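You operate a simulated robot arm through the tools that you are given. There is no shell and no other tool.

Carry out the task below with a simulated two-armed robot. There is one attempt and no reset: what you move stays moved.

JOB
Clamp the glass cap with the orange top on the seal tester, draw below 300 mbar, then let air in.
Fine: close both clamp levers before the suction knob opens; turn it shut before the air button; leave the cap clamped.

Only the result counts: the job must be done as asked and must still hold three seconds after the hand-in. Knocking over, shifting, dropping, spilling or breaking anything else fails it. A push-on lid holds only when it is set on centred and level and pressed home; a screw cap is set on level and turned clockwise until tight.

ROBOT AND FRAMES
Two 7-joint arms with fingered hands on one trunk that stands fixed in place. Base frame: the origin is at the foot of the trunk, x ahead of it, y to its left, z up; the work surface is at about z = 850. Readings come in mm, rad, newtons and seconds.
The left shoulder is at [161, 125, 1153], the right one opposite. With the tool pointing down near the work surface each hand reaches from about 540 to 920 mm from the base axis, measured 20 degrees to its own side. Payload 3.7 kg a hand.
The TCP of each hand is the grasp point between the finger pads, 25 mm short of the fingertips. In the tool frame z runs along the fingers and y along their closing line. The gripper opens to 88 mm; its body begins 29 mm behind the TCP. The gripper is a hand of 5 fingers: y runs from the thumb to the fingers, the wrist lies at [-13, -97, -162] in the tool frame, and closing takes about 1.5 s.
Orientation is that of the tool frame in the base frame, as [roll, pitch, yaw] about the fixed x, y, z axes, in that order (R = Rz(yaw) Ry(pitch) Rx(roll)). With the fingers straight down and the wrist toward the robot, the tool's x, y and z point along [0, 1, 0], [1, 0, 0] and [0, 0, -1] of the base frame.

CONTROLS
- The arms move only by the tool move_arm. It takes "left_steps", "right_steps" or both (then of equal length, played together; a hand with none holds still); each is a list of rows, each a list of 7 numbers: the shift along the base's x, y, z in mm, then the turn, a rotation vector about the base's x, y, z in rad, then the gripper command, from -1 (shut) to 1 (fully open), values between in proportion. In form: [[x, y, z, rx, ry, rz, claw], ...]. A call has 1 to 20 rows; each row is the pose to reach, as a shift and turn from the pose commanded when the call began. A row lasts 0.2 s, in which the tool goes at most 50 mm and 0.15 rad; a call with a longer step from one row to the next is refused whole, and so is a gripper value outside its range. Where a pose cannot be reached the arm comes as near as it can. A force on the tool above 40 N (or 10 N above the force at the start of the call, whichever is more), or a blocked arm, ends the call early, and 0.2 s more pass. Each finger travels about 45 mm/s and halts on what it meets, pressing with about 33 N; the grip force reading is that of the motor and also rises with nothing between the fingers. The clock runs only during rows and for 0.2 s after the last one: add rows that repeat a pose to give the fingers time. The reply holds the time, the measured pose of the TCP, the force on the tool along the base axes, the opening and the grip force, in the units named above and with some noise, with the torque about the TCP (base axes, N m) and any sound that the robot's microphone picked up, and new pictures: "views" is both (left out), scene, wrist or none (wrist: the cameras of the hands that moved).
- Cameras (640 x 400 px; columns grow to the right, rows downward): "scene" is now at [266, -23.2, 1300.7]; the picture's right is [-0.24, -0.97, 0.00], its down [-0.48, 0.12, -0.87] and it looks along [0.84, -0.21, -0.50] (base axes); focal length 214 px, centre (320, 200). "left" rides on the left gripper at [-59, -79, -105] in its tool frame; the picture's right is [-0.73, -0.32, 0.61], its down [0.62, -0.68, 0.38] and it looks along [0.29, 0.66, 0.70] (tool axes); focal length 234 px, centre (320, 200). "right" rides on the right gripper at [59, -79, -105] in its tool frame; the picture's right is [-0.73, 0.32, -0.61], its down [-0.62, -0.68, 0.38] and it looks along [-0.29, 0.66, 0.70] (tool axes); focal length 234 px, centre (320, 200). There is no depth. A picture from a camera that has moved, and an enlarged one, comes with that camera's place and axes in the base frame and with its lens.
- lift_body(by): moves the trunk up (or, below 0, down) by that many mm; the arms and the scene camera ride with it, the base frame stays. It gives what a move gives, with no picture.
- set_grasp(shape, hand): the hand has 5 fingers and takes this shape, open, in about a second: jaw (thumb against the fingers, like two jaws); tri (thumb and two fingers); tip (a fingertip pinch); poke (one finger out to press); point (the index stretched); flat (the hand flat); cup (the hand cupped); fist (a fist). The gripper value then closes the fingers along that shape, each until it touches; the sizes above hold for jaw. It gives what a move gives, with no picture.
- aim_head(pan, tilt): turns the head with the scene camera to pan (to the left, within 1.396 rad either way) and tilt (down, from -0.506 to 1.204), counted from straight ahead of the robot (the tilt from the chest, where the trunk bows). It gives what a move gives, and a new picture of the scene camera.
- enlarge(camera, box): a new picture of the part [left, top, right, bottom] of that camera's present view, enlarged. No time passes.
- job_done(): hands the job in; it is judged then, once.

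Nothing tells you positions but the pictures and the camera data. Unless the task says otherwise, let go and move clear before handing in.

The tools are called after "Call:" as a command line: name --argument value ..., lists and objects as JSON in quotes. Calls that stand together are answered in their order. move_arm: Moves the arms, as the interface text tells. Its arguments: {"type":"object","properties":{"left_steps":{"type":"array"},"right_steps":{"type":"array"},"views":{"type":"string","enum":["both","scene","wrist","none"]}},"required":[]} The other tools are called the same way: lift_body (by) moves the trunk up or down; set_grasp (shape, hand) gives the hand a shape; aim_head (pan, tilt) turns the head that bears the scene camera; enlarge (camera, box) takes an enlarged picture of a part of a camera's view; job_done () hands the job in.

At the start:

```text
t: 0.0
left_eef_pos: [494.9, 139.1, 1209.9]
left_tool_rot: [3.141, 0.0, 1.571]
left_force: [-0.5, -0.6, 0.5]
left_moment: [-0.01, 0.01, 0.02]
left_opening: 87.7
left_finger_force: 0.1
left_shape: jaw
right_eef_pos: [526.6, -282.3, 1244.5]
right_tool_rot: [-3.138, 0.0, 1.571]
right_force: [-0.3, -0.4, 0.3]
right_moment: [-0.03, 0.01, -0.02]
right_opening: 87.8
right_finger_force: 0.1
right_shape: jaw
trunk travel left (down, up): [-175.0, 240.0]
head pan, tilt (commanded): [-0.246, 0.518]
```

scene: 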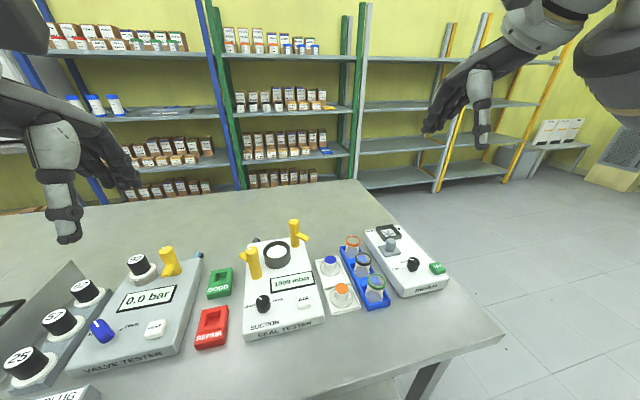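
right: 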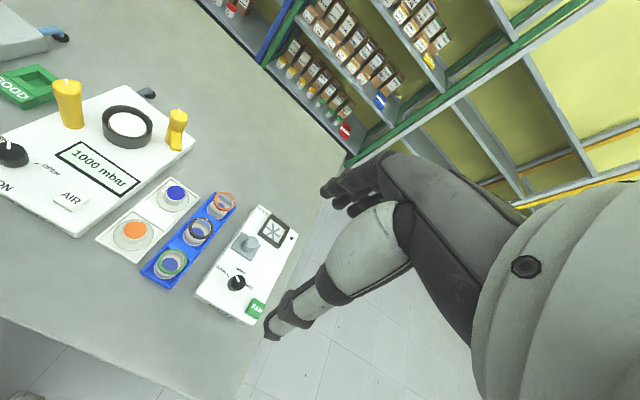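
left: 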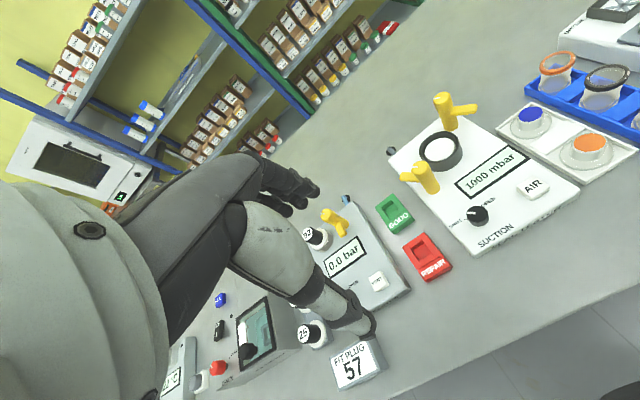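

I see the seal tester in the middle of the bench, with a black ring seat, two yellow clamp levers, a suction knob and an AIR button. To its right is a white tray with two glass caps, one blue-topped and one orange-topped. I'll take enlarged views first to locate things.

Call:
enlarge --camera "scene" --box '[220, 210, 400, 350]'

Call:
enlarge --camera "right" --box '[0, 60, 320, 320]'

Call:
enlarge --camera "left" --box '[370, 40, 640, 260]'

```text
2.86 times, centred on (310, 280) of scene
camera zoom: at [266.0, -23.2, 1300.7], right [-0.24, -0.97, 0.0], down [-0.48, 0.12, -0.87], along [0.84, -0.21, -0.5], focal length 613 px, centre (349, -29)
```

zoom: 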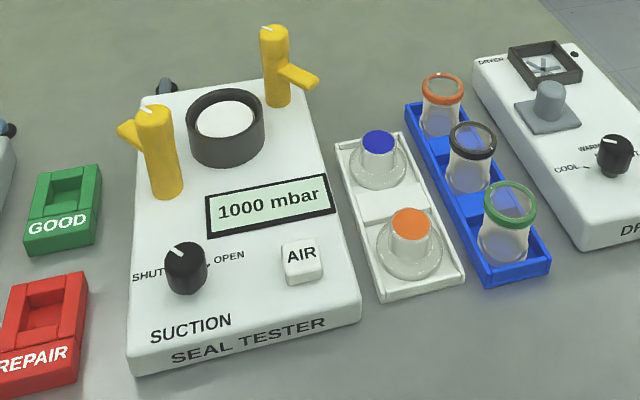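

```text
1.54 times, centred on (160, 190) of right
camera zoom: at [447.2, -223.5, 1349.6], right [0.33, -0.72, 0.61], down [-0.68, -0.63, -0.38], along [0.66, -0.29, -0.7], focal length 360 px, centre (566, 215)
```

zoom: 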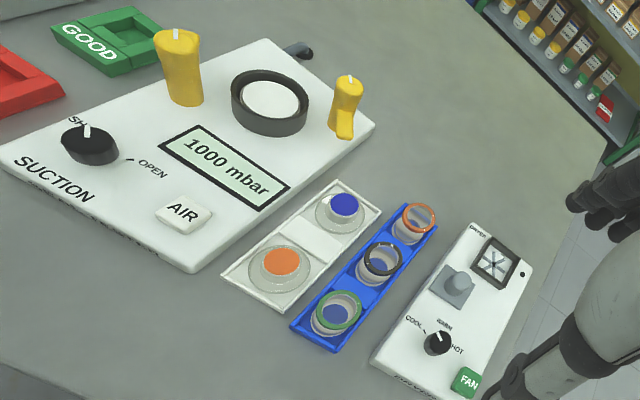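

```text
1.82 times, centred on (505, 150) of left
camera zoom: at [417.7, 79.7, 1313.3], right [-0.32, -0.73, -0.61], down [-0.68, 0.62, -0.38], along [0.66, 0.29, -0.7], focal length 426 px, centre (-16, 291)
```

zoom: 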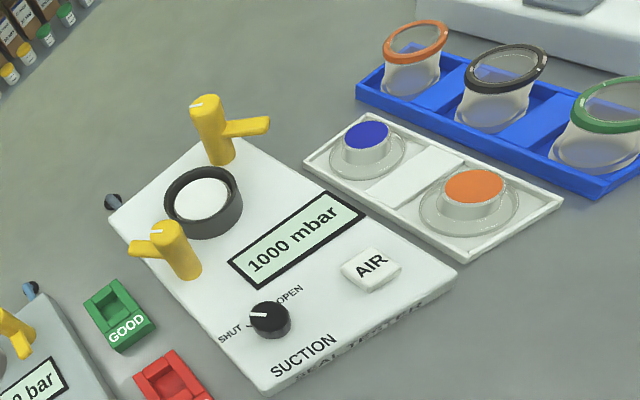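

From the three views I get these positions: orange cap top about (566,-148,890), ring seat about (697,-17,905), lever posts about (653,37) and (738,-68). The suction knob is about (565,21,908) and the AIR button about (556,-60,886). I'll bring both hands down part-way for closer looks.

Call:
move_arm --right_steps '[[6, 22, -32, 0, 0, 0, 1], [12, 45, -65, 0, 0, 0, 1], [18, 67, -97, 0, 0, 0, 1], [24, 90, -130, 0, 0, 0, 1], [30, 112, -162, 0, 0, 0, 1], [34, 134, -194, 0, 0, 0, 1]]' --left_steps '[[11, -6, -22, 0, 0, 0, 1], [22, -12, -44, 0, 0, 0, 1], [33, -18, -66, 0, 0, 0, 1], [44, -24, -88, 0, 0, 0, 1], [55, -30, -110, 0, 0, 0, 1], [65, -39, -130, 0, 0, 0, 1]]' --views "both"

```text
t: 1.4
left_eef_pos: [560.2, 99.3, 1076.2]
left_tool_rot: [3.14, 0.001, 1.571]
left_force: [1.4, 0.0, 0.0]
left_moment: [-0.01, 0.03, -0.01]
left_opening: 87.9
left_finger_force: 0.2
left_shape: jaw
right_eef_pos: [562.9, -149.5, 1048.8]
right_tool_rot: [-3.14, 0.0, 1.572]
right_force: [-0.1, -1.1, 0.2]
right_moment: [-0.04, -0.01, -0.01]
right_opening: 87.8
right_finger_force: 0.0
right_shape: jaw
trunk travel left (down, up): [-175.0, 240.0]
head pan, tilt (commanded): [-0.246, 0.518]
camera scene: at [267.1, -23.1, 1300.3], right [-0.24, -0.97, 0.0], down [-0.48, 0.12, -0.87], along [0.84, -0.21, -0.5], focal length 214 px, centre (320, 200)
camera right: at [484.0, -90.5, 1154.1], right [0.33, -0.72, 0.61], down [-0.68, -0.63, -0.38], along [0.66, -0.29, -0.7], focal length 234 px, centre (320, 200)
camera left: at [483.3, 39.9, 1181.1], right [-0.32, -0.73, -0.61], down [-0.68, 0.62, -0.38], along [0.66, 0.29, -0.7], focal length 234 px, centre (320, 200)
```

scene: 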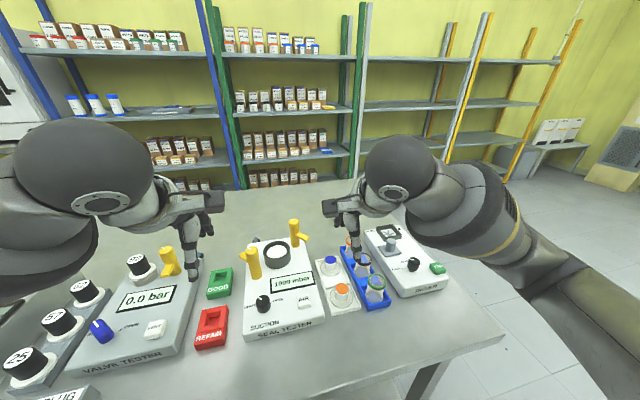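
right: 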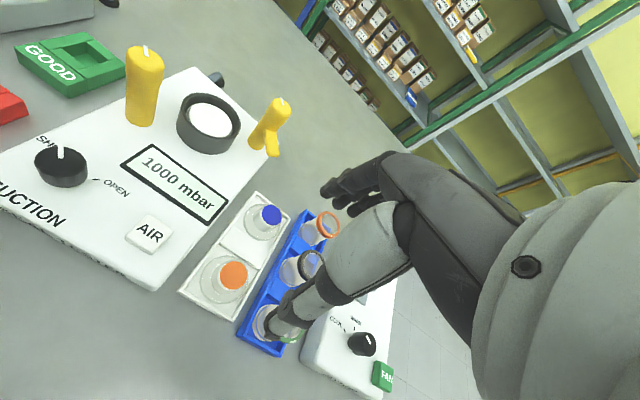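
left: 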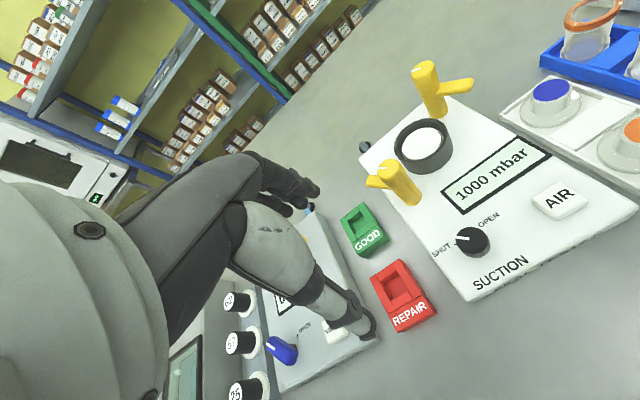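

The levers and the cap show more clearly now. I'll enlarge both wrist views for detail.

Call:
enlarge --camera "right" --box '[0, 30, 320, 300]'

Call:
enlarge --camera "left" --box '[340, 40, 640, 300]'

Call:
enlarge --camera "left" --box '[350, 50, 490, 210]'

Call:
enlarge --camera "right" --box '[170, 180, 350, 340]'

```text
1.48 times, centred on (160, 165) of right
camera zoom: at [484.0, -90.5, 1154.1], right [0.33, -0.72, 0.61], down [-0.68, -0.63, -0.38], along [0.66, -0.29, -0.7], focal length 347 px, centre (557, 252)
```

zoom: 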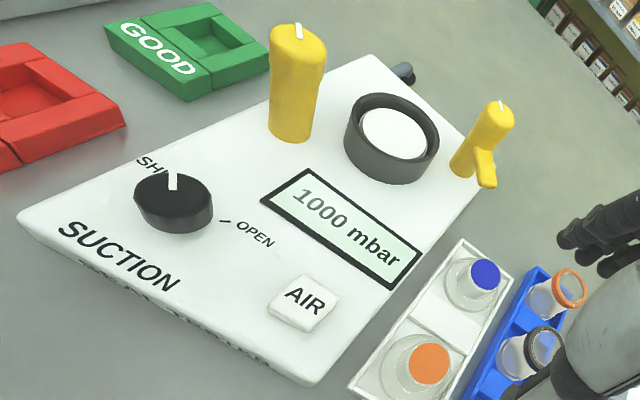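

```text
1.54 times, centred on (490, 170) of left
camera zoom: at [483.3, 39.9, 1181.1], right [-0.32, -0.73, -0.61], down [-0.68, 0.62, -0.38], along [0.66, 0.29, -0.7], focal length 360 px, centre (58, 246)
```

zoom: 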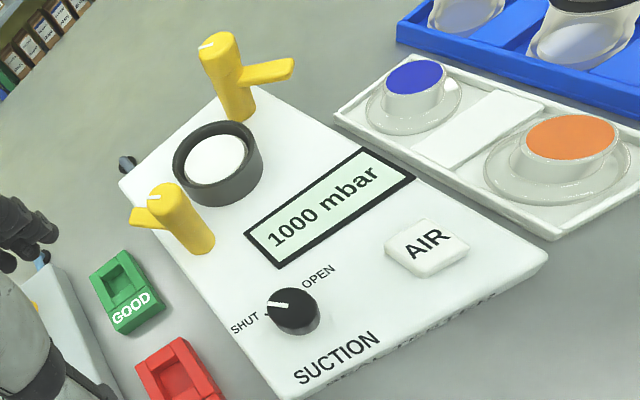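

```text
2.50 times, centred on (420, 130) of left
camera zoom: at [483.3, 39.9, 1181.1], right [-0.32, -0.73, -0.61], down [-0.68, 0.62, -0.38], along [0.66, 0.29, -0.7], focal length 585 px, centre (70, 375)
```

zoom: 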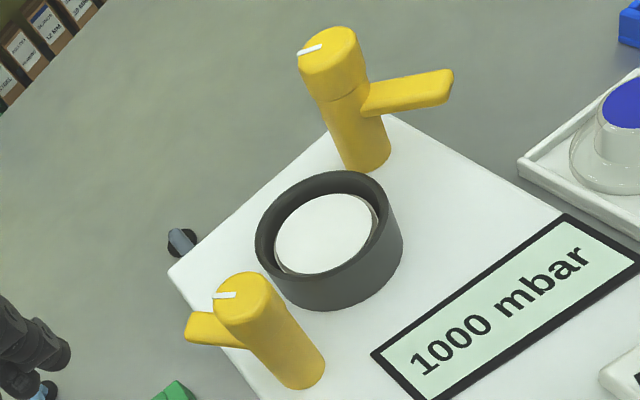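

```text
2.50 times, centred on (260, 260) of right
camera zoom: at [484.0, -90.5, 1154.1], right [0.33, -0.72, 0.61], down [-0.68, -0.63, -0.38], along [0.66, -0.29, -0.7], focal length 585 px, centre (470, 50)
```

zoom: 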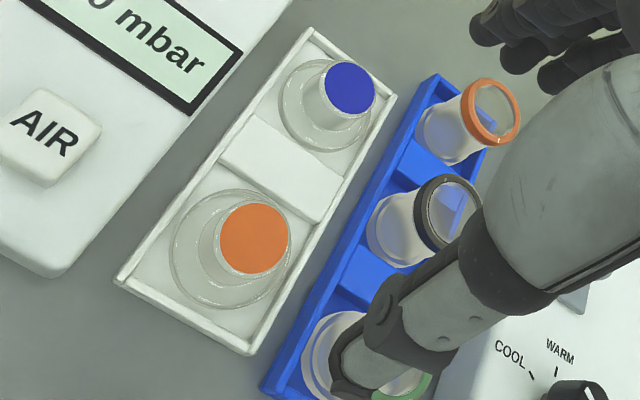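

The layout is clear: both levers have clamp arms that swing clockwise over the ring, and the orange cap has a wide glass flange under a neck about 31 mm across. Before picking, I'll look at the right hand's shape from the head camera to judge finger clearance.

Call:
enlarge --camera "scene" --box '[300, 130, 440, 320]'

Call:
enlarge --camera "scene" --box '[230, 200, 370, 330]'

```text
2.11 times, centred on (370, 225) of scene
camera zoom: at [267.1, -23.1, 1300.3], right [-0.24, -0.97, 0.0], down [-0.48, 0.12, -0.87], along [0.84, -0.21, -0.5], focal length 452 px, centre (215, 147)
```

zoom: 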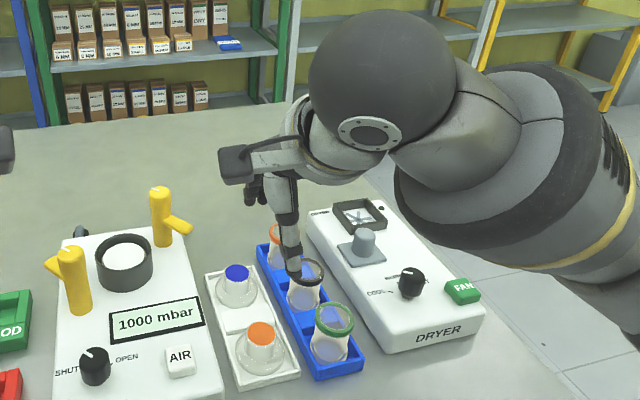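

```text
3.08 times, centred on (300, 265) of scene
camera zoom: at [267.1, -23.1, 1300.3], right [-0.24, -0.97, 0.0], down [-0.48, 0.12, -0.87], along [0.84, -0.21, -0.5], focal length 660 px, centre (382, 0)
```

zoom: 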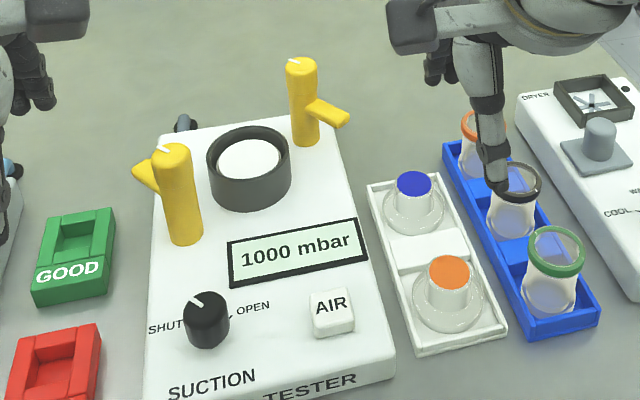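

The orange cap's top centre comes out at about (565,-148,890) from all three cameras. I'll lower the open right hand over it and check alignment before the final descent.

Call:
move_arm --right_steps '[[1, 1, -30, 0, 0, 0, 1], [2, 1.5, -60, 0, 0, 0, 1], [2.2, 1.5, -89, 0, 0, 0, 1]]' --views "both"

Call:
enlarge --camera "scene" --box '[290, 200, 430, 330]'

Call:
enlarge --camera "right" --box '[150, 150, 410, 400]'

Call:
enlarge --camera "left" --box '[500, 30, 640, 200]'

```text
t: 2.2
left_eef_pos: [560.5, 99.0, 1076.9]
left_tool_rot: [-3.141, 0.001, 1.569]
left_force: [-0.7, -0.5, 0.7]
left_moment: [-0.02, 0.0, -0.01]
left_opening: 87.5
left_finger_force: 0.1
left_shape: jaw
right_eef_pos: [565.0, -143.8, 962.3]
right_tool_rot: [-3.14, 0.002, 1.575]
right_force: [0.4, -0.8, 0.5]
right_moment: [-0.01, 0.01, -0.01]
right_opening: 87.7
right_finger_force: 0.0
right_shape: jaw
trunk travel left (down, up): [-175.0, 240.0]
head pan, tilt (commanded): [-0.246, 0.518]
camera scene: at [266.5, -23.3, 1300.5], right [-0.24, -0.97, 0.0], down [-0.48, 0.12, -0.87], along [0.84, -0.21, -0.5], focal length 214 px, centre (320, 200)
camera right: at [486.5, -84.6, 1067.1], right [0.33, -0.72, 0.61], down [-0.68, -0.63, -0.38], along [0.66, -0.29, -0.7], focal length 234 px, centre (320, 200)
```

scene: 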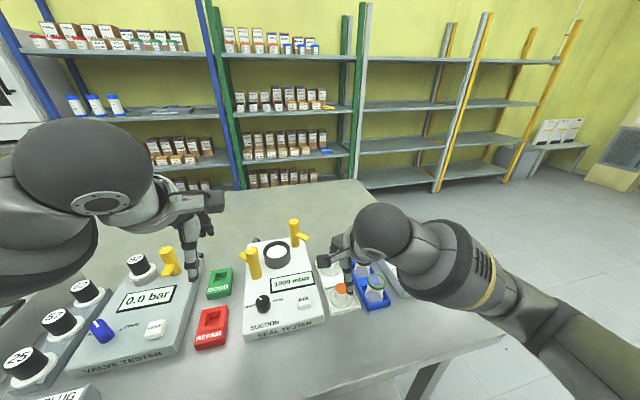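
right: 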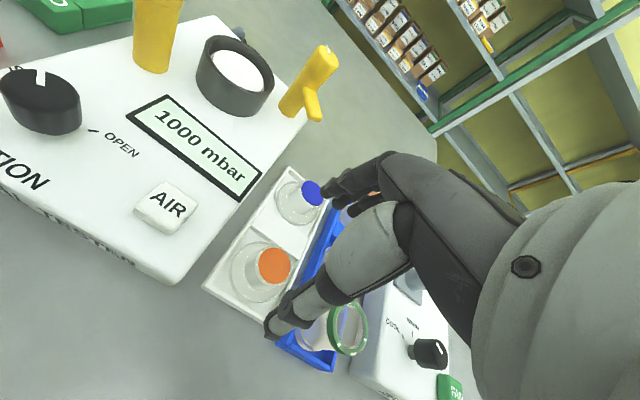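

```text
3.08 times, centred on (360, 265) of scene
camera zoom: at [266.5, -23.3, 1300.5], right [-0.24, -0.97, 0.0], down [-0.48, 0.12, -0.87], along [0.84, -0.21, -0.5], focal length 660 px, centre (197, 0)
```

zoom: 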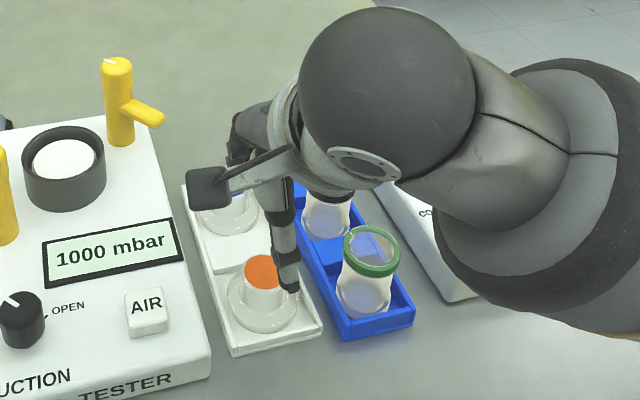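

```text
1.60 times, centred on (280, 275) of right
camera zoom: at [486.5, -84.6, 1067.1], right [0.33, -0.72, 0.61], down [-0.68, -0.63, -0.38], along [0.66, -0.29, -0.7], focal length 375 px, centre (384, 80)
```

zoom: 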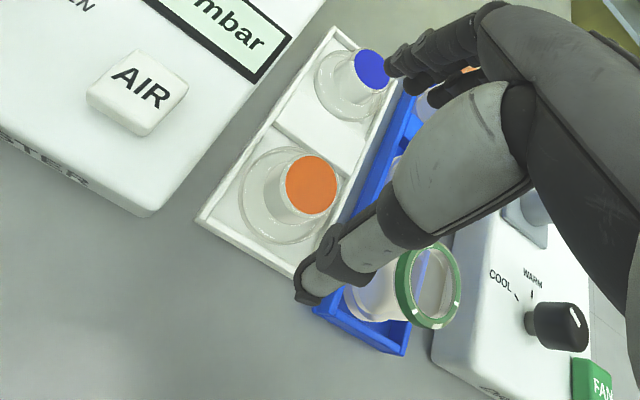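

```text
2.35 times, centred on (570, 115) of left
camera zoom: at [482.4, 39.6, 1181.7], right [-0.32, -0.73, -0.61], down [-0.68, 0.62, -0.38], along [0.66, 0.29, -0.7], focal length 551 px, centre (-268, 400)
```

zoom: 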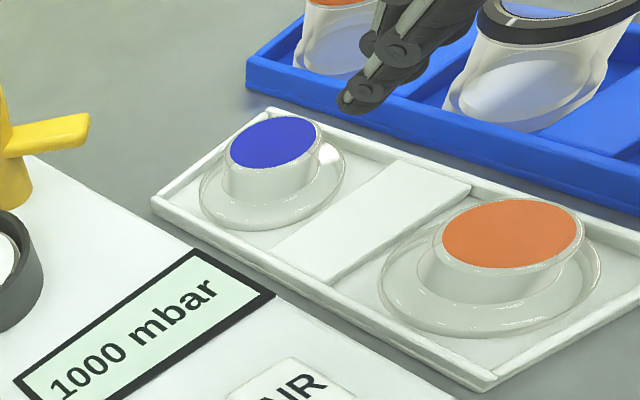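

The right hand is about 4 mm left of the cap centre. I'll narrow the opening to roughly 60 mm to keep clear of the blue cap, shift right by 4 mm and go down to just above gripping height.

Call:
move_arm --right_steps '[[0, -4, 0, 0, 0, 0, 0.4], [0, -4.2, -10, 0, 0, 0, 0.4], [0, -4.2, -30, 0, 0, 0, 0.4], [0, -4.2, -45, 0, 0, 0, 0.4], [0, -4.2, -52, 0, 0, 0, 0.4], [0, -4.2, -52, 0, 0, 0, 0.4]]' --views "both"

Call:
enlarge --camera "scene" --box '[290, 200, 430, 330]'

Call:
enlarge --camera "right" --box '[200, 150, 380, 350]'

Call:
enlarge --camera "left" --box '[500, 30, 640, 200]'

```text
t: 3.6
left_eef_pos: [560.2, 98.1, 1077.2]
left_tool_rot: [-3.141, 0.0, 1.571]
left_force: [0.0, 0.9, -0.6]
left_moment: [-0.02, 0.0, 0.01]
left_opening: 87.5
left_finger_force: 0.0
left_shape: jaw
right_eef_pos: [562.1, -151.4, 909.3]
right_tool_rot: [-3.141, 0.001, 1.571]
right_force: [-0.8, -0.1, 0.8]
right_moment: [-0.02, -0.05, 0.0]
right_opening: 61.9
right_finger_force: 0.0
right_shape: jaw
trunk travel left (down, up): [-175.0, 240.0]
head pan, tilt (commanded): [-0.246, 0.518]
camera scene: at [266.0, -23.2, 1300.7], right [-0.24, -0.97, 0.0], down [-0.48, 0.12, -0.87], along [0.84, -0.21, -0.5], focal length 214 px, centre (320, 200)
camera right: at [482.8, -91.6, 1014.2], right [0.32, -0.72, 0.61], down [-0.68, -0.63, -0.38], along [0.66, -0.29, -0.7], focal length 234 px, centre (320, 200)
```

scene: 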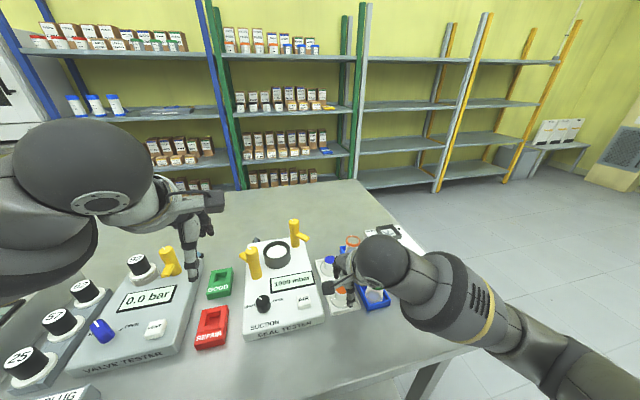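
right: 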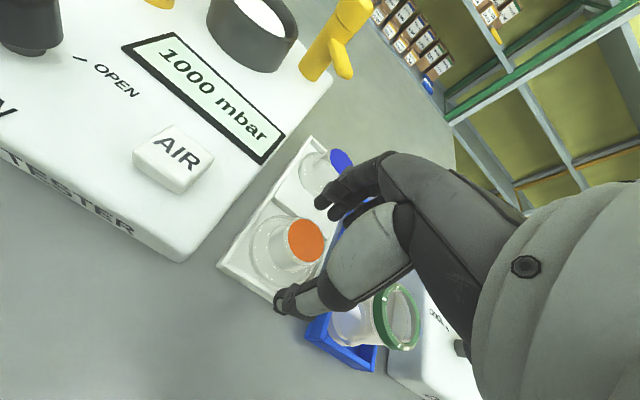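

```text
3.08 times, centred on (360, 265) of scene
camera zoom: at [266.0, -23.2, 1300.7], right [-0.24, -0.97, 0.0], down [-0.48, 0.12, -0.87], along [0.84, -0.21, -0.5], focal length 660 px, centre (197, 0)
```

zoom: 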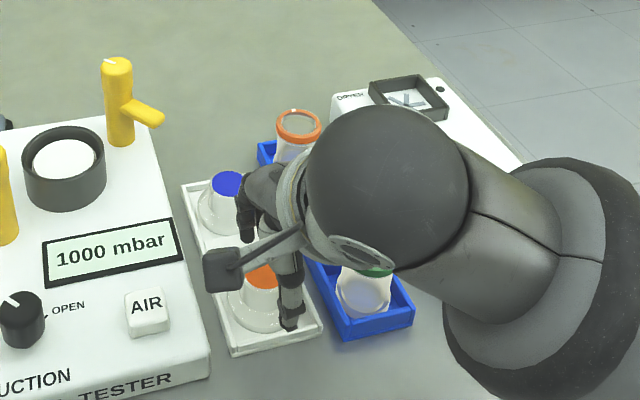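

```text
2.00 times, centred on (290, 250) of right
camera zoom: at [482.8, -91.6, 1014.2], right [0.32, -0.72, 0.61], down [-0.68, -0.63, -0.38], along [0.66, -0.29, -0.7], focal length 468 px, centre (380, 100)
```

zoom: 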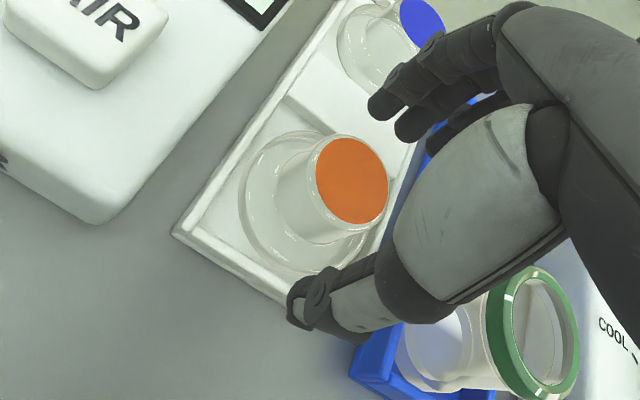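

```text
2.35 times, centred on (570, 115) of left
camera zoom: at [482.0, 39.8, 1182.0], right [-0.32, -0.73, -0.61], down [-0.68, 0.62, -0.38], along [0.66, 0.29, -0.7], focal length 551 px, centre (-268, 400)
```

zoom: 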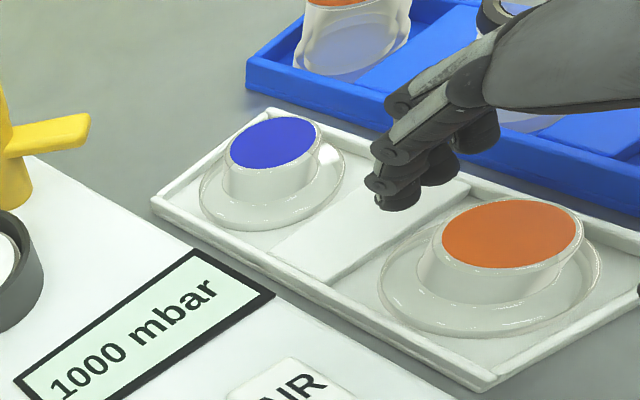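

The arm settles at its commanded pose, now (562,-151,909), with the thumb and fingertips straddling the cap neck and clear of the jars. I'll go down the last 17 mm with a small centring correction, then close on the neck.

Call:
move_arm --right_steps '[[2.4, 3, -4, 0, 0, 0, 0.4], [2.4, 3, -10, 0, 0, 0, 0.4], [2.4, 3, -16, 0, 0, 0, 0.4], [2.4, 3, -17, 0, 0, 0, 0.4], [2.4, 3, -17, 0, 0, 0, 0.4]]' --views "wrist"

Call:
enlarge --camera "right" --box '[200, 150, 380, 350]'

Call:
enlarge --camera "left" --box '[500, 30, 640, 200]'

```text
t: 4.8
left_eef_pos: [560.4, 98.8, 1077.6]
left_tool_rot: [-3.141, 0.001, 1.573]
left_force: [-0.4, -0.6, 0.4]
left_moment: [-0.03, -0.04, 0.01]
left_opening: 87.7
left_finger_force: 0.0
left_shape: jaw
right_eef_pos: [564.4, -147.9, 893.2]
right_tool_rot: [-3.141, 0.001, 1.572]
right_force: [-0.2, 0.3, -0.3]
right_moment: [-0.03, 0.01, 0.02]
right_opening: 62.0
right_finger_force: 0.1
right_shape: jaw
trunk travel left (down, up): [-175.0, 240.0]
head pan, tilt (commanded): [-0.246, 0.518]
camera right: at [485.7, -89.2, 998.3], right [0.33, -0.72, 0.61], down [-0.68, -0.63, -0.38], along [0.66, -0.29, -0.7], focal length 234 px, centre (320, 200)
```

right: 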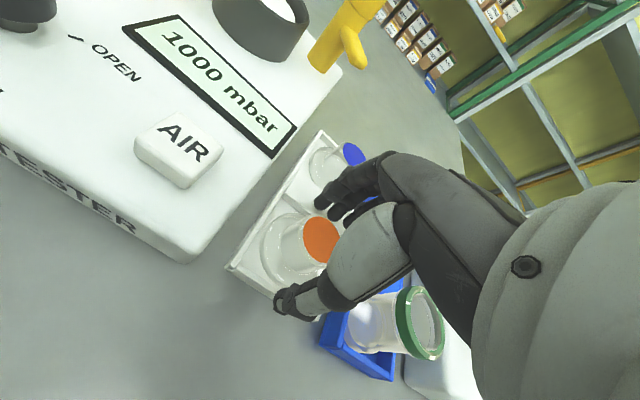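

```text
2.00 times, centred on (290, 250) of right
camera zoom: at [485.7, -89.2, 998.3], right [0.33, -0.72, 0.61], down [-0.68, -0.63, -0.38], along [0.66, -0.29, -0.7], focal length 468 px, centre (380, 100)
```

zoom: 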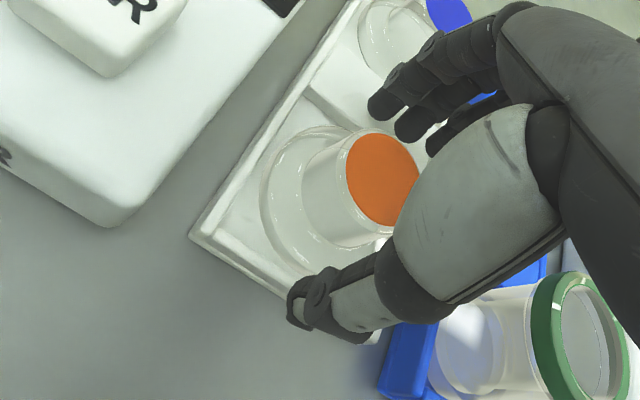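

```text
2.35 times, centred on (570, 115) of left
camera zoom: at [482.0, 39.7, 1182.0], right [-0.32, -0.73, -0.61], down [-0.68, 0.62, -0.38], along [0.66, 0.29, -0.7], focal length 551 px, centre (-268, 400)
```

zoom: 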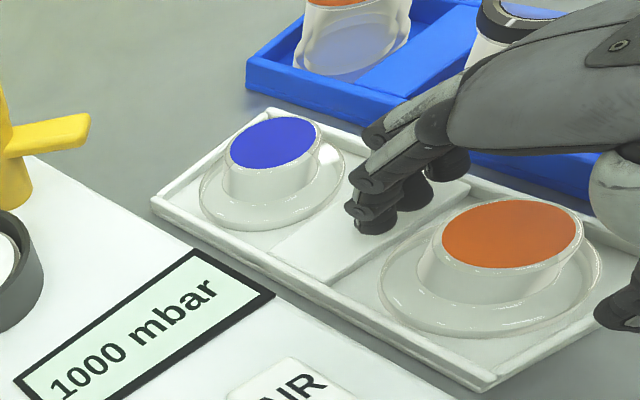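

The hand is at gripping height, with the neck between the thumb and fingers and no contact force. I'll close now.

Call:
move_arm --right_steps '[[0, 0, 0, 0, 0, 0, 0], [0, 0, 0, 0, 0, 0, -0.3], [0, 0, 0, 0, 0, 0, -0.6], [0, 0, 0, 0, 0, 0, -1], [0, 0, 0, 0, 0, 0, -1], [0, 0, 0, 0, 0, 0, -1], [0, 0, 0, 0, 0, 0, -1], [0, 0, 0, 0, 0, 0, -1]]' --views "wrist"

Call:
enlarge --camera "right" --box '[200, 150, 380, 350]'

Call:
enlarge --camera "left" --box '[500, 30, 640, 200]'

```text
t: 6.6
left_eef_pos: [559.4, 99.7, 1077.4]
left_tool_rot: [-3.141, 0.001, 1.572]
left_force: [-0.6, -0.4, 0.0]
left_moment: [0.01, -0.02, -0.05]
left_opening: 87.9
left_finger_force: 0.1
left_shape: jaw
right_eef_pos: [565.6, -148.0, 894.0]
right_tool_rot: [-3.139, 0.002, 1.572]
right_force: [0.0, 0.0, 0.7]
right_moment: [-0.03, -0.04, -0.02]
right_opening: 26.6
right_finger_force: 32.8
right_shape: jaw
trunk travel left (down, up): [-175.0, 240.0]
head pan, tilt (commanded): [-0.246, 0.518]
camera right: at [485.6, -89.1, 998.3], right [0.33, -0.72, 0.61], down [-0.68, -0.63, -0.38], along [0.66, -0.29, -0.7], focal length 234 px, centre (320, 200)
```

right: 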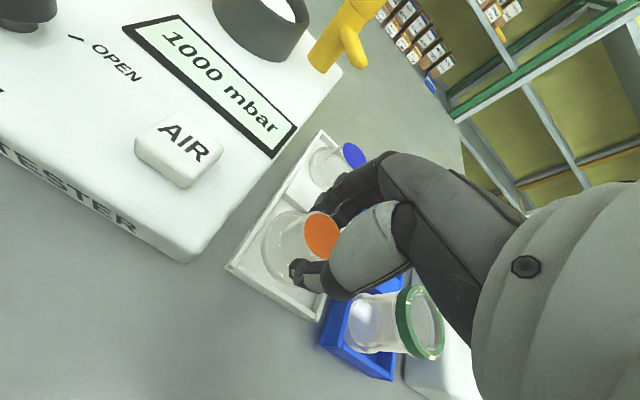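

```text
2.00 times, centred on (290, 250) of right
camera zoom: at [485.6, -89.1, 998.3], right [0.33, -0.72, 0.61], down [-0.68, -0.63, -0.38], along [0.66, -0.29, -0.7], focal length 468 px, centre (380, 100)
```

zoom: 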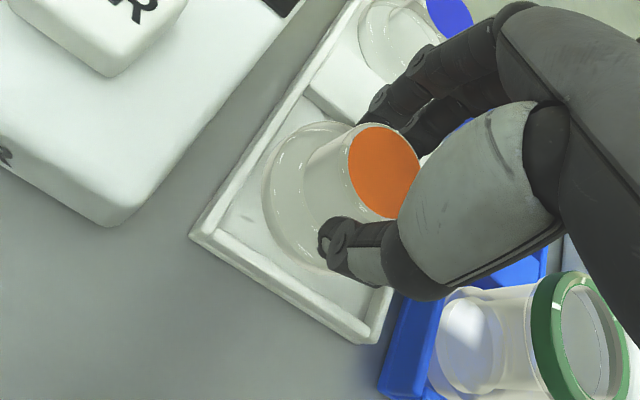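

```text
2.35 times, centred on (570, 115) of left
camera zoom: at [482.0, 39.7, 1182.0], right [-0.32, -0.73, -0.61], down [-0.68, 0.62, -0.38], along [0.66, 0.29, -0.7], focal length 551 px, centre (-268, 400)
```

zoom: 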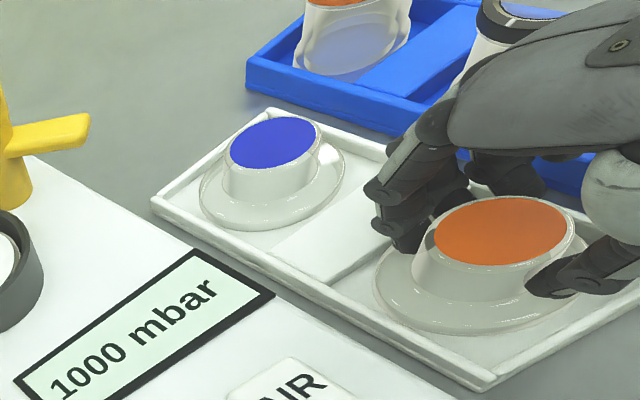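

The fingers stopped on the neck at a 27 mm opening with grip force. I'll lift straight up and check the cap hangs level.

Call:
move_arm --right_steps '[[0, 0, 5, 0, 0, 0, -1], [0, 0, 15, 0, 0, 0, -1], [0, 0, 30, 0, 0, 0, -1], [0, 0, 50, 0, 0, 0, -1], [0, 0, 70, 0, 0, 0, -1], [0, 0, 85, 0, 0, 0, -1], [0, 0, 85, 0, 0, 0, -1], [0, 0, 85, 0, 0, 0, -1]]' --views "both"

Call:
enlarge --camera "scene" --box '[290, 180, 430, 310]'

Call:
enlarge --camera "right" --box '[200, 150, 380, 350]'

Call:
enlarge --camera "left" --box '[500, 30, 640, 200]'

```text
t: 8.4
left_eef_pos: [560.1, 100.2, 1077.8]
left_tool_rot: [-3.141, -0.001, 1.571]
left_force: [0.4, -0.6, 0.0]
left_moment: [0.01, 0.01, 0.02]
left_opening: 87.9
left_finger_force: 0.0
left_shape: jaw
right_eef_pos: [566.4, -148.3, 978.8]
right_tool_rot: [-3.14, 0.002, 1.572]
right_force: [0.3, -0.1, -0.7]
right_moment: [-0.01, -0.01, -0.01]
right_opening: 26.7
right_finger_force: 33.2
right_shape: jaw
trunk travel left (down, up): [-175.0, 240.0]
head pan, tilt (commanded): [-0.246, 0.518]
camera scene: at [266.1, -23.2, 1300.6], right [-0.24, -0.97, 0.0], down [-0.48, 0.12, -0.87], along [0.84, -0.21, -0.5], focal length 214 px, centre (320, 200)
camera right: at [487.3, -89.3, 1084.0], right [0.33, -0.72, 0.61], down [-0.68, -0.63, -0.38], along [0.66, -0.29, -0.7], focal length 234 px, centre (320, 200)
```

scene: 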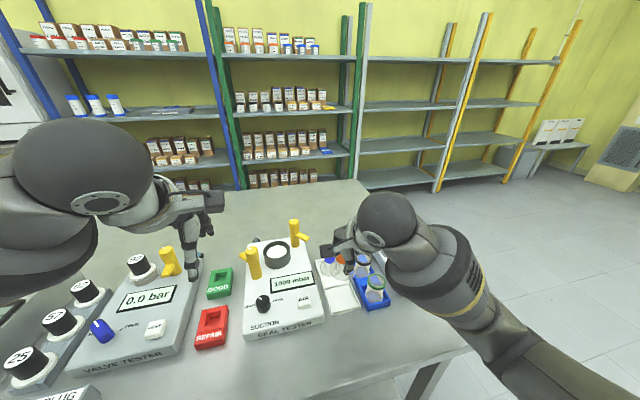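
right: 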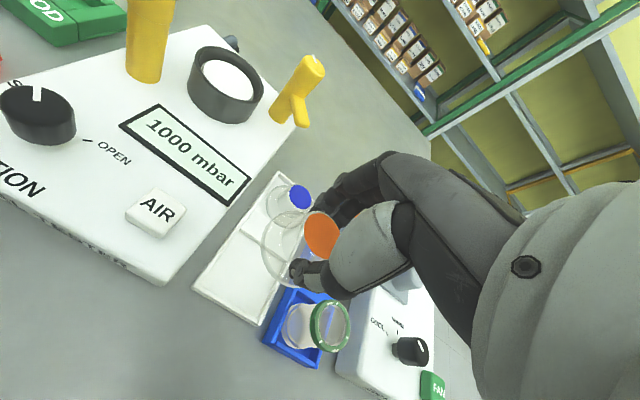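

```text
3.08 times, centred on (360, 245) of scene
camera zoom: at [266.1, -23.2, 1300.6], right [-0.24, -0.97, 0.0], down [-0.48, 0.12, -0.87], along [0.84, -0.21, -0.5], focal length 660 px, centre (197, 62)
```

zoom: 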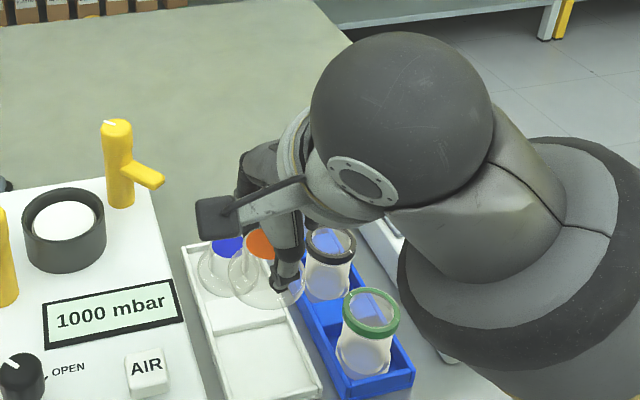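

```text
2.00 times, centred on (290, 250) of right
camera zoom: at [487.3, -89.3, 1084.0], right [0.33, -0.72, 0.61], down [-0.68, -0.63, -0.38], along [0.66, -0.29, -0.7], focal length 468 px, centre (380, 100)
```

zoom: 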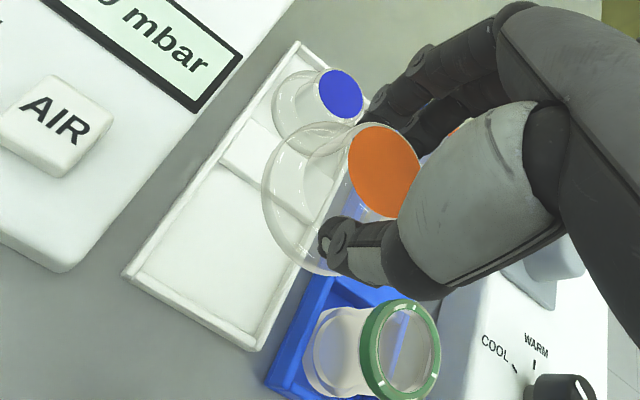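

```text
2.35 times, centred on (570, 115) of left
camera zoom: at [482.1, 39.7, 1181.9], right [-0.32, -0.73, -0.61], down [-0.68, 0.62, -0.38], along [0.66, 0.29, -0.7], focal length 551 px, centre (-268, 400)
```

zoom: 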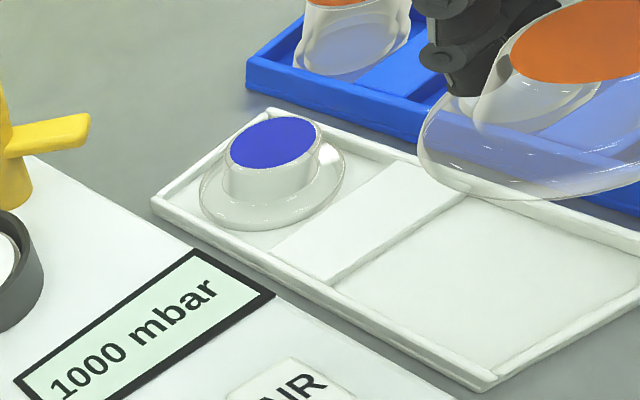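

The cap is held level and firmly. While I'm here, I'll get a sharper fix on the ring seat and the lever posts.

Call:
enlarge --camera "right" --box '[110, 10, 350, 160]'

Call:
enlarge --camera "left" --box '[340, 40, 500, 220]'

Call:
enlarge --camera "scene" --box '[230, 210, 320, 290]'

```text
2.67 times, centred on (230, 85) of right
camera zoom: at [487.3, -89.3, 1084.0], right [0.33, -0.72, 0.61], down [-0.68, -0.63, -0.38], along [0.66, -0.29, -0.7], focal length 624 px, centre (560, 507)
```

zoom: 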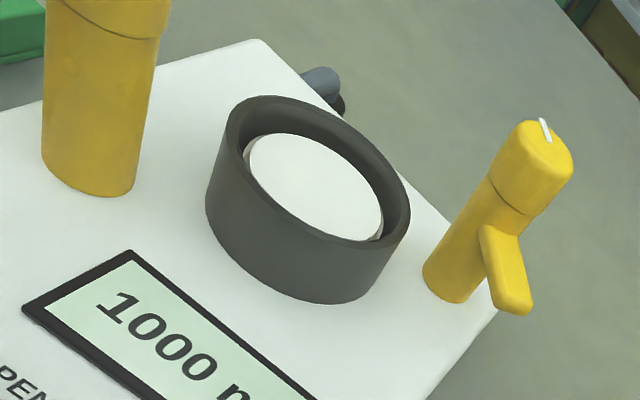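

```text
2.22 times, centred on (420, 130) of left
camera zoom: at [482.1, 39.7, 1181.9], right [-0.32, -0.73, -0.61], down [-0.68, 0.62, -0.38], along [0.66, 0.29, -0.7], focal length 520 px, centre (98, 356)
```

zoom: 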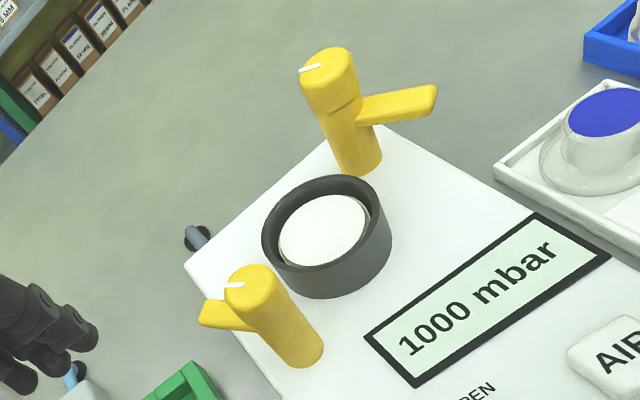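

```text
5.00 times, centred on (275, 250) of scene
camera zoom: at [266.1, -23.2, 1300.6], right [-0.24, -0.97, 0.0], down [-0.48, 0.12, -0.87], along [0.84, -0.21, -0.5], focal length 1072 px, centre (545, -50)
```

zoom: 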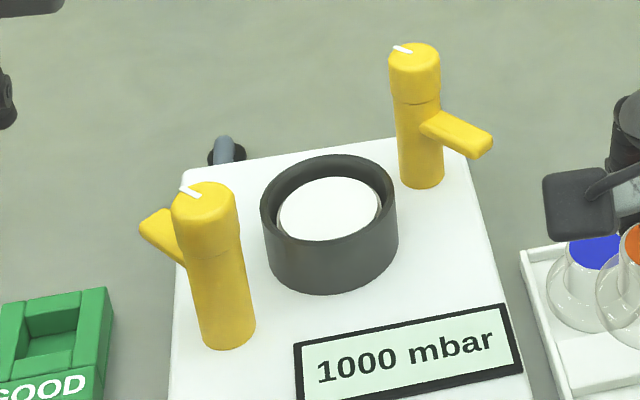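

Refined fix: ring centre about (701.5,-16), rim z about 911 and seat z about 904. The posts are about (658,37.5) and (745,-69.5) with tops at z about 960. I'll raise the cap, turn the hand about 0.9 rad counter-clockwise so the fingers fall between the posts, and move over the ring at height.

Call:
move_arm --right_steps '[[0, 0, 20, 0, 0, 0, -1], [0, 0, 37, 0, 0, 0, -1], [20, 19, 37, 0, 0, 0.15, -1], [42, 40, 37, 0, 0, 0.3, -1], [65, 62, 37, 0, 0, 0.45, -1], [88, 85, 37, 0, 0, 0.6, -1], [112, 107, 37, 0, 0, 0.75, -1], [135, 129, 37, 0, 0, 0.9, -1], [135, 129, 37, 0, 0, 0.9, -1], [135, 129, 37, 0, 0, 0.9, -1], [135, 129, 37, 0, 0, 0.9, -1]]' --views "both"

Call:
enlarge --camera "scene" --box '[220, 170, 350, 290]'

Call:
enlarge --camera "right" --box '[130, 120, 400, 340]'

Call:
enlarge --camera "left" --box '[340, 20, 500, 200]'

```text
t: 10.8
left_eef_pos: [559.7, 98.5, 1076.3]
left_tool_rot: [-3.141, 0.0, 1.574]
left_force: [0.0, 0.3, 0.5]
left_moment: [0.01, -0.05, -0.01]
left_opening: 87.7
left_finger_force: 0.1
left_shape: jaw
right_eef_pos: [700.6, -16.7, 1016.6]
right_tool_rot: [-3.14, 0.003, 2.473]
right_force: [0.5, 0.7, -0.8]
right_moment: [0.03, 0.01, -0.01]
right_opening: 26.6
right_finger_force: 32.5
right_shape: jaw
trunk travel left (down, up): [-175.0, 240.0]
head pan, tilt (commanded): [-0.246, 0.518]
camera scene: at [266.0, -23.1, 1300.7], right [-0.24, -0.97, 0.0], down [-0.48, 0.12, -0.87], along [0.84, -0.21, -0.5], focal length 214 px, centre (320, 200)
camera right: at [605.3, -42.1, 1121.0], right [0.77, -0.2, 0.61], down [0.07, -0.92, -0.38], along [0.63, 0.33, -0.7], focal length 234 px, centre (320, 200)
```

scene: 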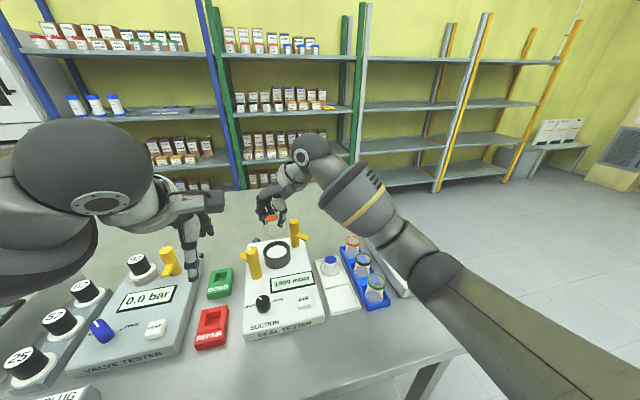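
right: 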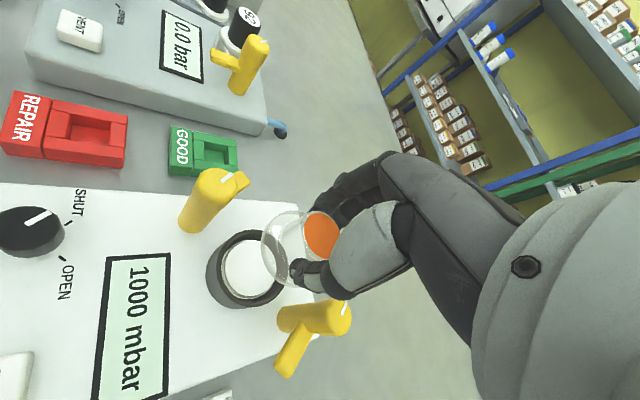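

```text
3.33 times, centred on (285, 230) of scene
camera zoom: at [266.0, -23.1, 1300.7], right [-0.24, -0.97, 0.0], down [-0.48, 0.12, -0.87], along [0.84, -0.21, -0.5], focal length 715 px, centre (437, 100)
```

zoom: 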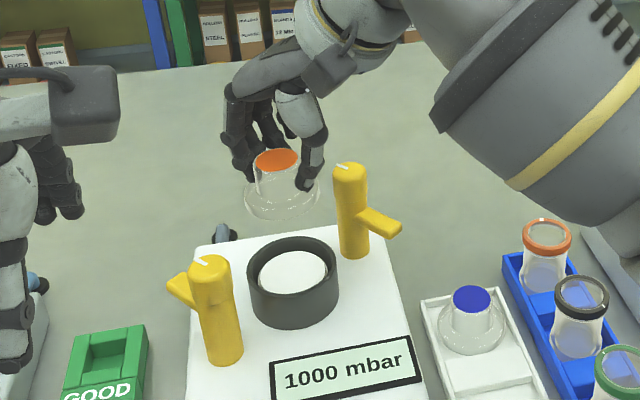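

```text
1.82 times, centred on (265, 230) of right
camera zoom: at [605.3, -42.1, 1121.0], right [0.77, -0.2, 0.61], down [0.07, -0.92, -0.38], along [0.63, 0.33, -0.7], focal length 426 px, centre (420, 146)
```

zoom: 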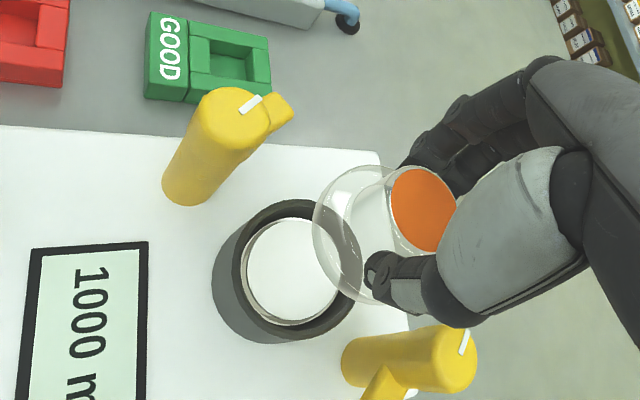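

```text
2.22 times, centred on (420, 110) of left
camera zoom: at [482.0, 39.8, 1182.0], right [-0.32, -0.73, -0.61], down [-0.68, 0.62, -0.38], along [0.66, 0.29, -0.7], focal length 520 px, centre (98, 400)
```

zoom: 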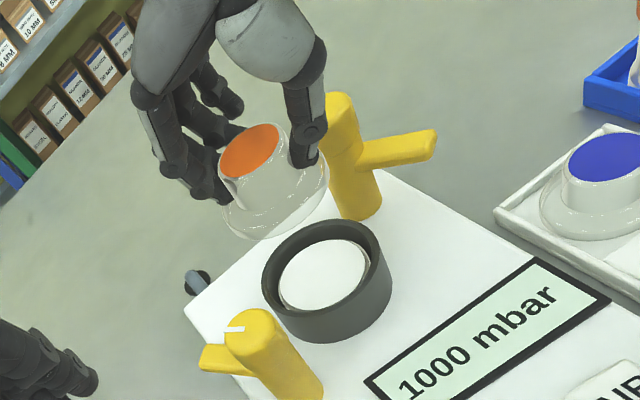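

The cap hangs level above the ring, about 2 mm left of its centre. I'll lower it to just above the rim with that correction and check again.

Call:
move_arm --right_steps '[[0.3, -2, -15, 0, 0, 0, -1], [0.3, -2, -32, 0, 0, 0, -1], [0.3, -2, -46, 0, 0, 0, -1], [0.3, -2, -54, 0, 0, 0, -1], [0.3, -2, -54, 0, 0, 0, -1], [0.3, -2, -54, 0, 0, 0, -1], [0.3, -2, -54, 0, 0, 0, -1]]' --views "both"

Call:
enlarge --camera "scene" --box '[240, 200, 330, 280]'

Call:
enlarge --camera "right" --box '[180, 150, 380, 340]'

Call:
enlarge --camera "left" --box '[360, 70, 480, 190]'

```text
t: 12.4
left_eef_pos: [560.1, 98.3, 1076.7]
left_tool_rot: [-3.141, 0.001, 1.573]
left_force: [0.3, 0.6, -0.1]
left_moment: [0.04, 0.0, 0.0]
left_opening: 87.5
left_finger_force: 0.1
left_shape: jaw
right_eef_pos: [700.0, -20.5, 963.4]
right_tool_rot: [-3.138, 0.001, 2.474]
right_force: [0.1, 0.4, -0.4]
right_moment: [-0.02, -0.03, 0.02]
right_opening: 26.5
right_finger_force: 32.9
right_shape: jaw
trunk travel left (down, up): [-175.0, 240.0]
head pan, tilt (commanded): [-0.246, 0.518]
camera scene: at [266.1, -23.2, 1300.7], right [-0.24, -0.97, 0.0], down [-0.48, 0.12, -0.87], along [0.84, -0.21, -0.5], focal length 214 px, centre (320, 200)
camera right: at [604.7, -45.6, 1067.5], right [0.77, -0.2, 0.61], down [0.07, -0.92, -0.38], along [0.63, 0.33, -0.7], focal length 234 px, centre (320, 200)
```

scene: 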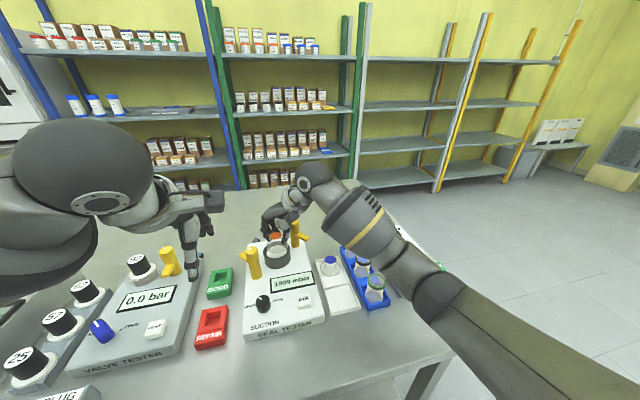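
right: 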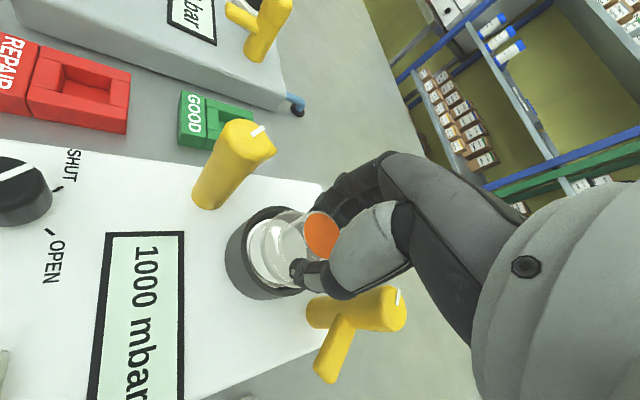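

```text
5.00 times, centred on (285, 240) of scene
camera zoom: at [266.1, -23.2, 1300.7], right [-0.24, -0.97, 0.0], down [-0.48, 0.12, -0.87], along [0.84, -0.21, -0.5], focal length 1072 px, centre (495, 0)
```

zoom: 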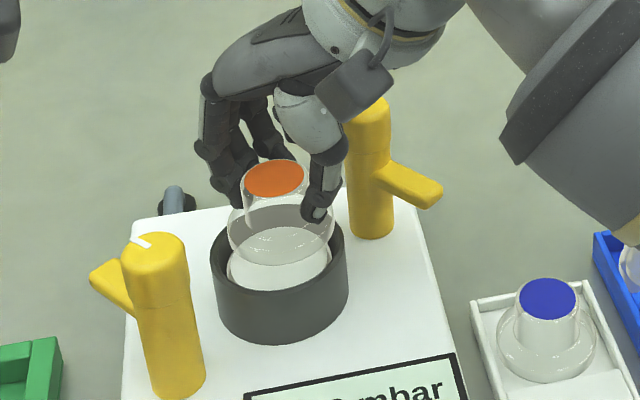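

```text
2.11 times, centred on (280, 245) of right
camera zoom: at [604.7, -45.6, 1067.5], right [0.77, -0.2, 0.61], down [0.07, -0.92, -0.38], along [0.63, 0.33, -0.7], focal length 493 px, centre (404, 105)
```

zoom: 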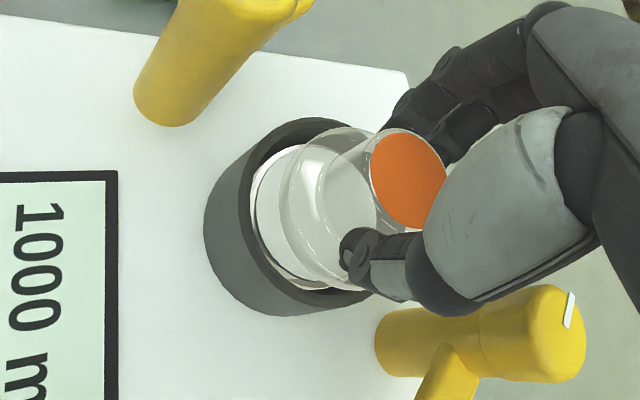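

```text
3.33 times, centred on (420, 130) of left
camera zoom: at [482.1, 39.8, 1182.0], right [-0.32, -0.73, -0.61], down [-0.68, 0.62, -0.38], along [0.66, 0.29, -0.7], focal length 781 px, centre (-13, 433)
```

zoom: 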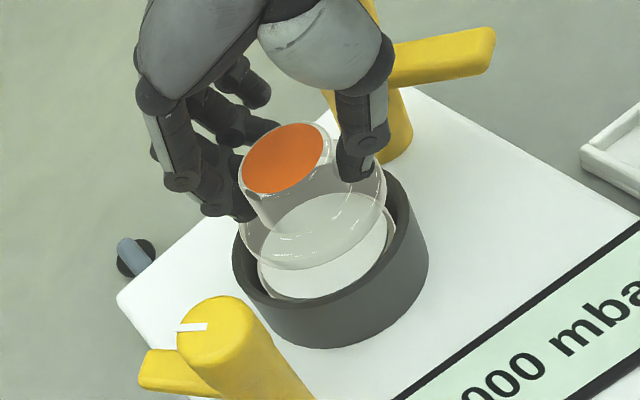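

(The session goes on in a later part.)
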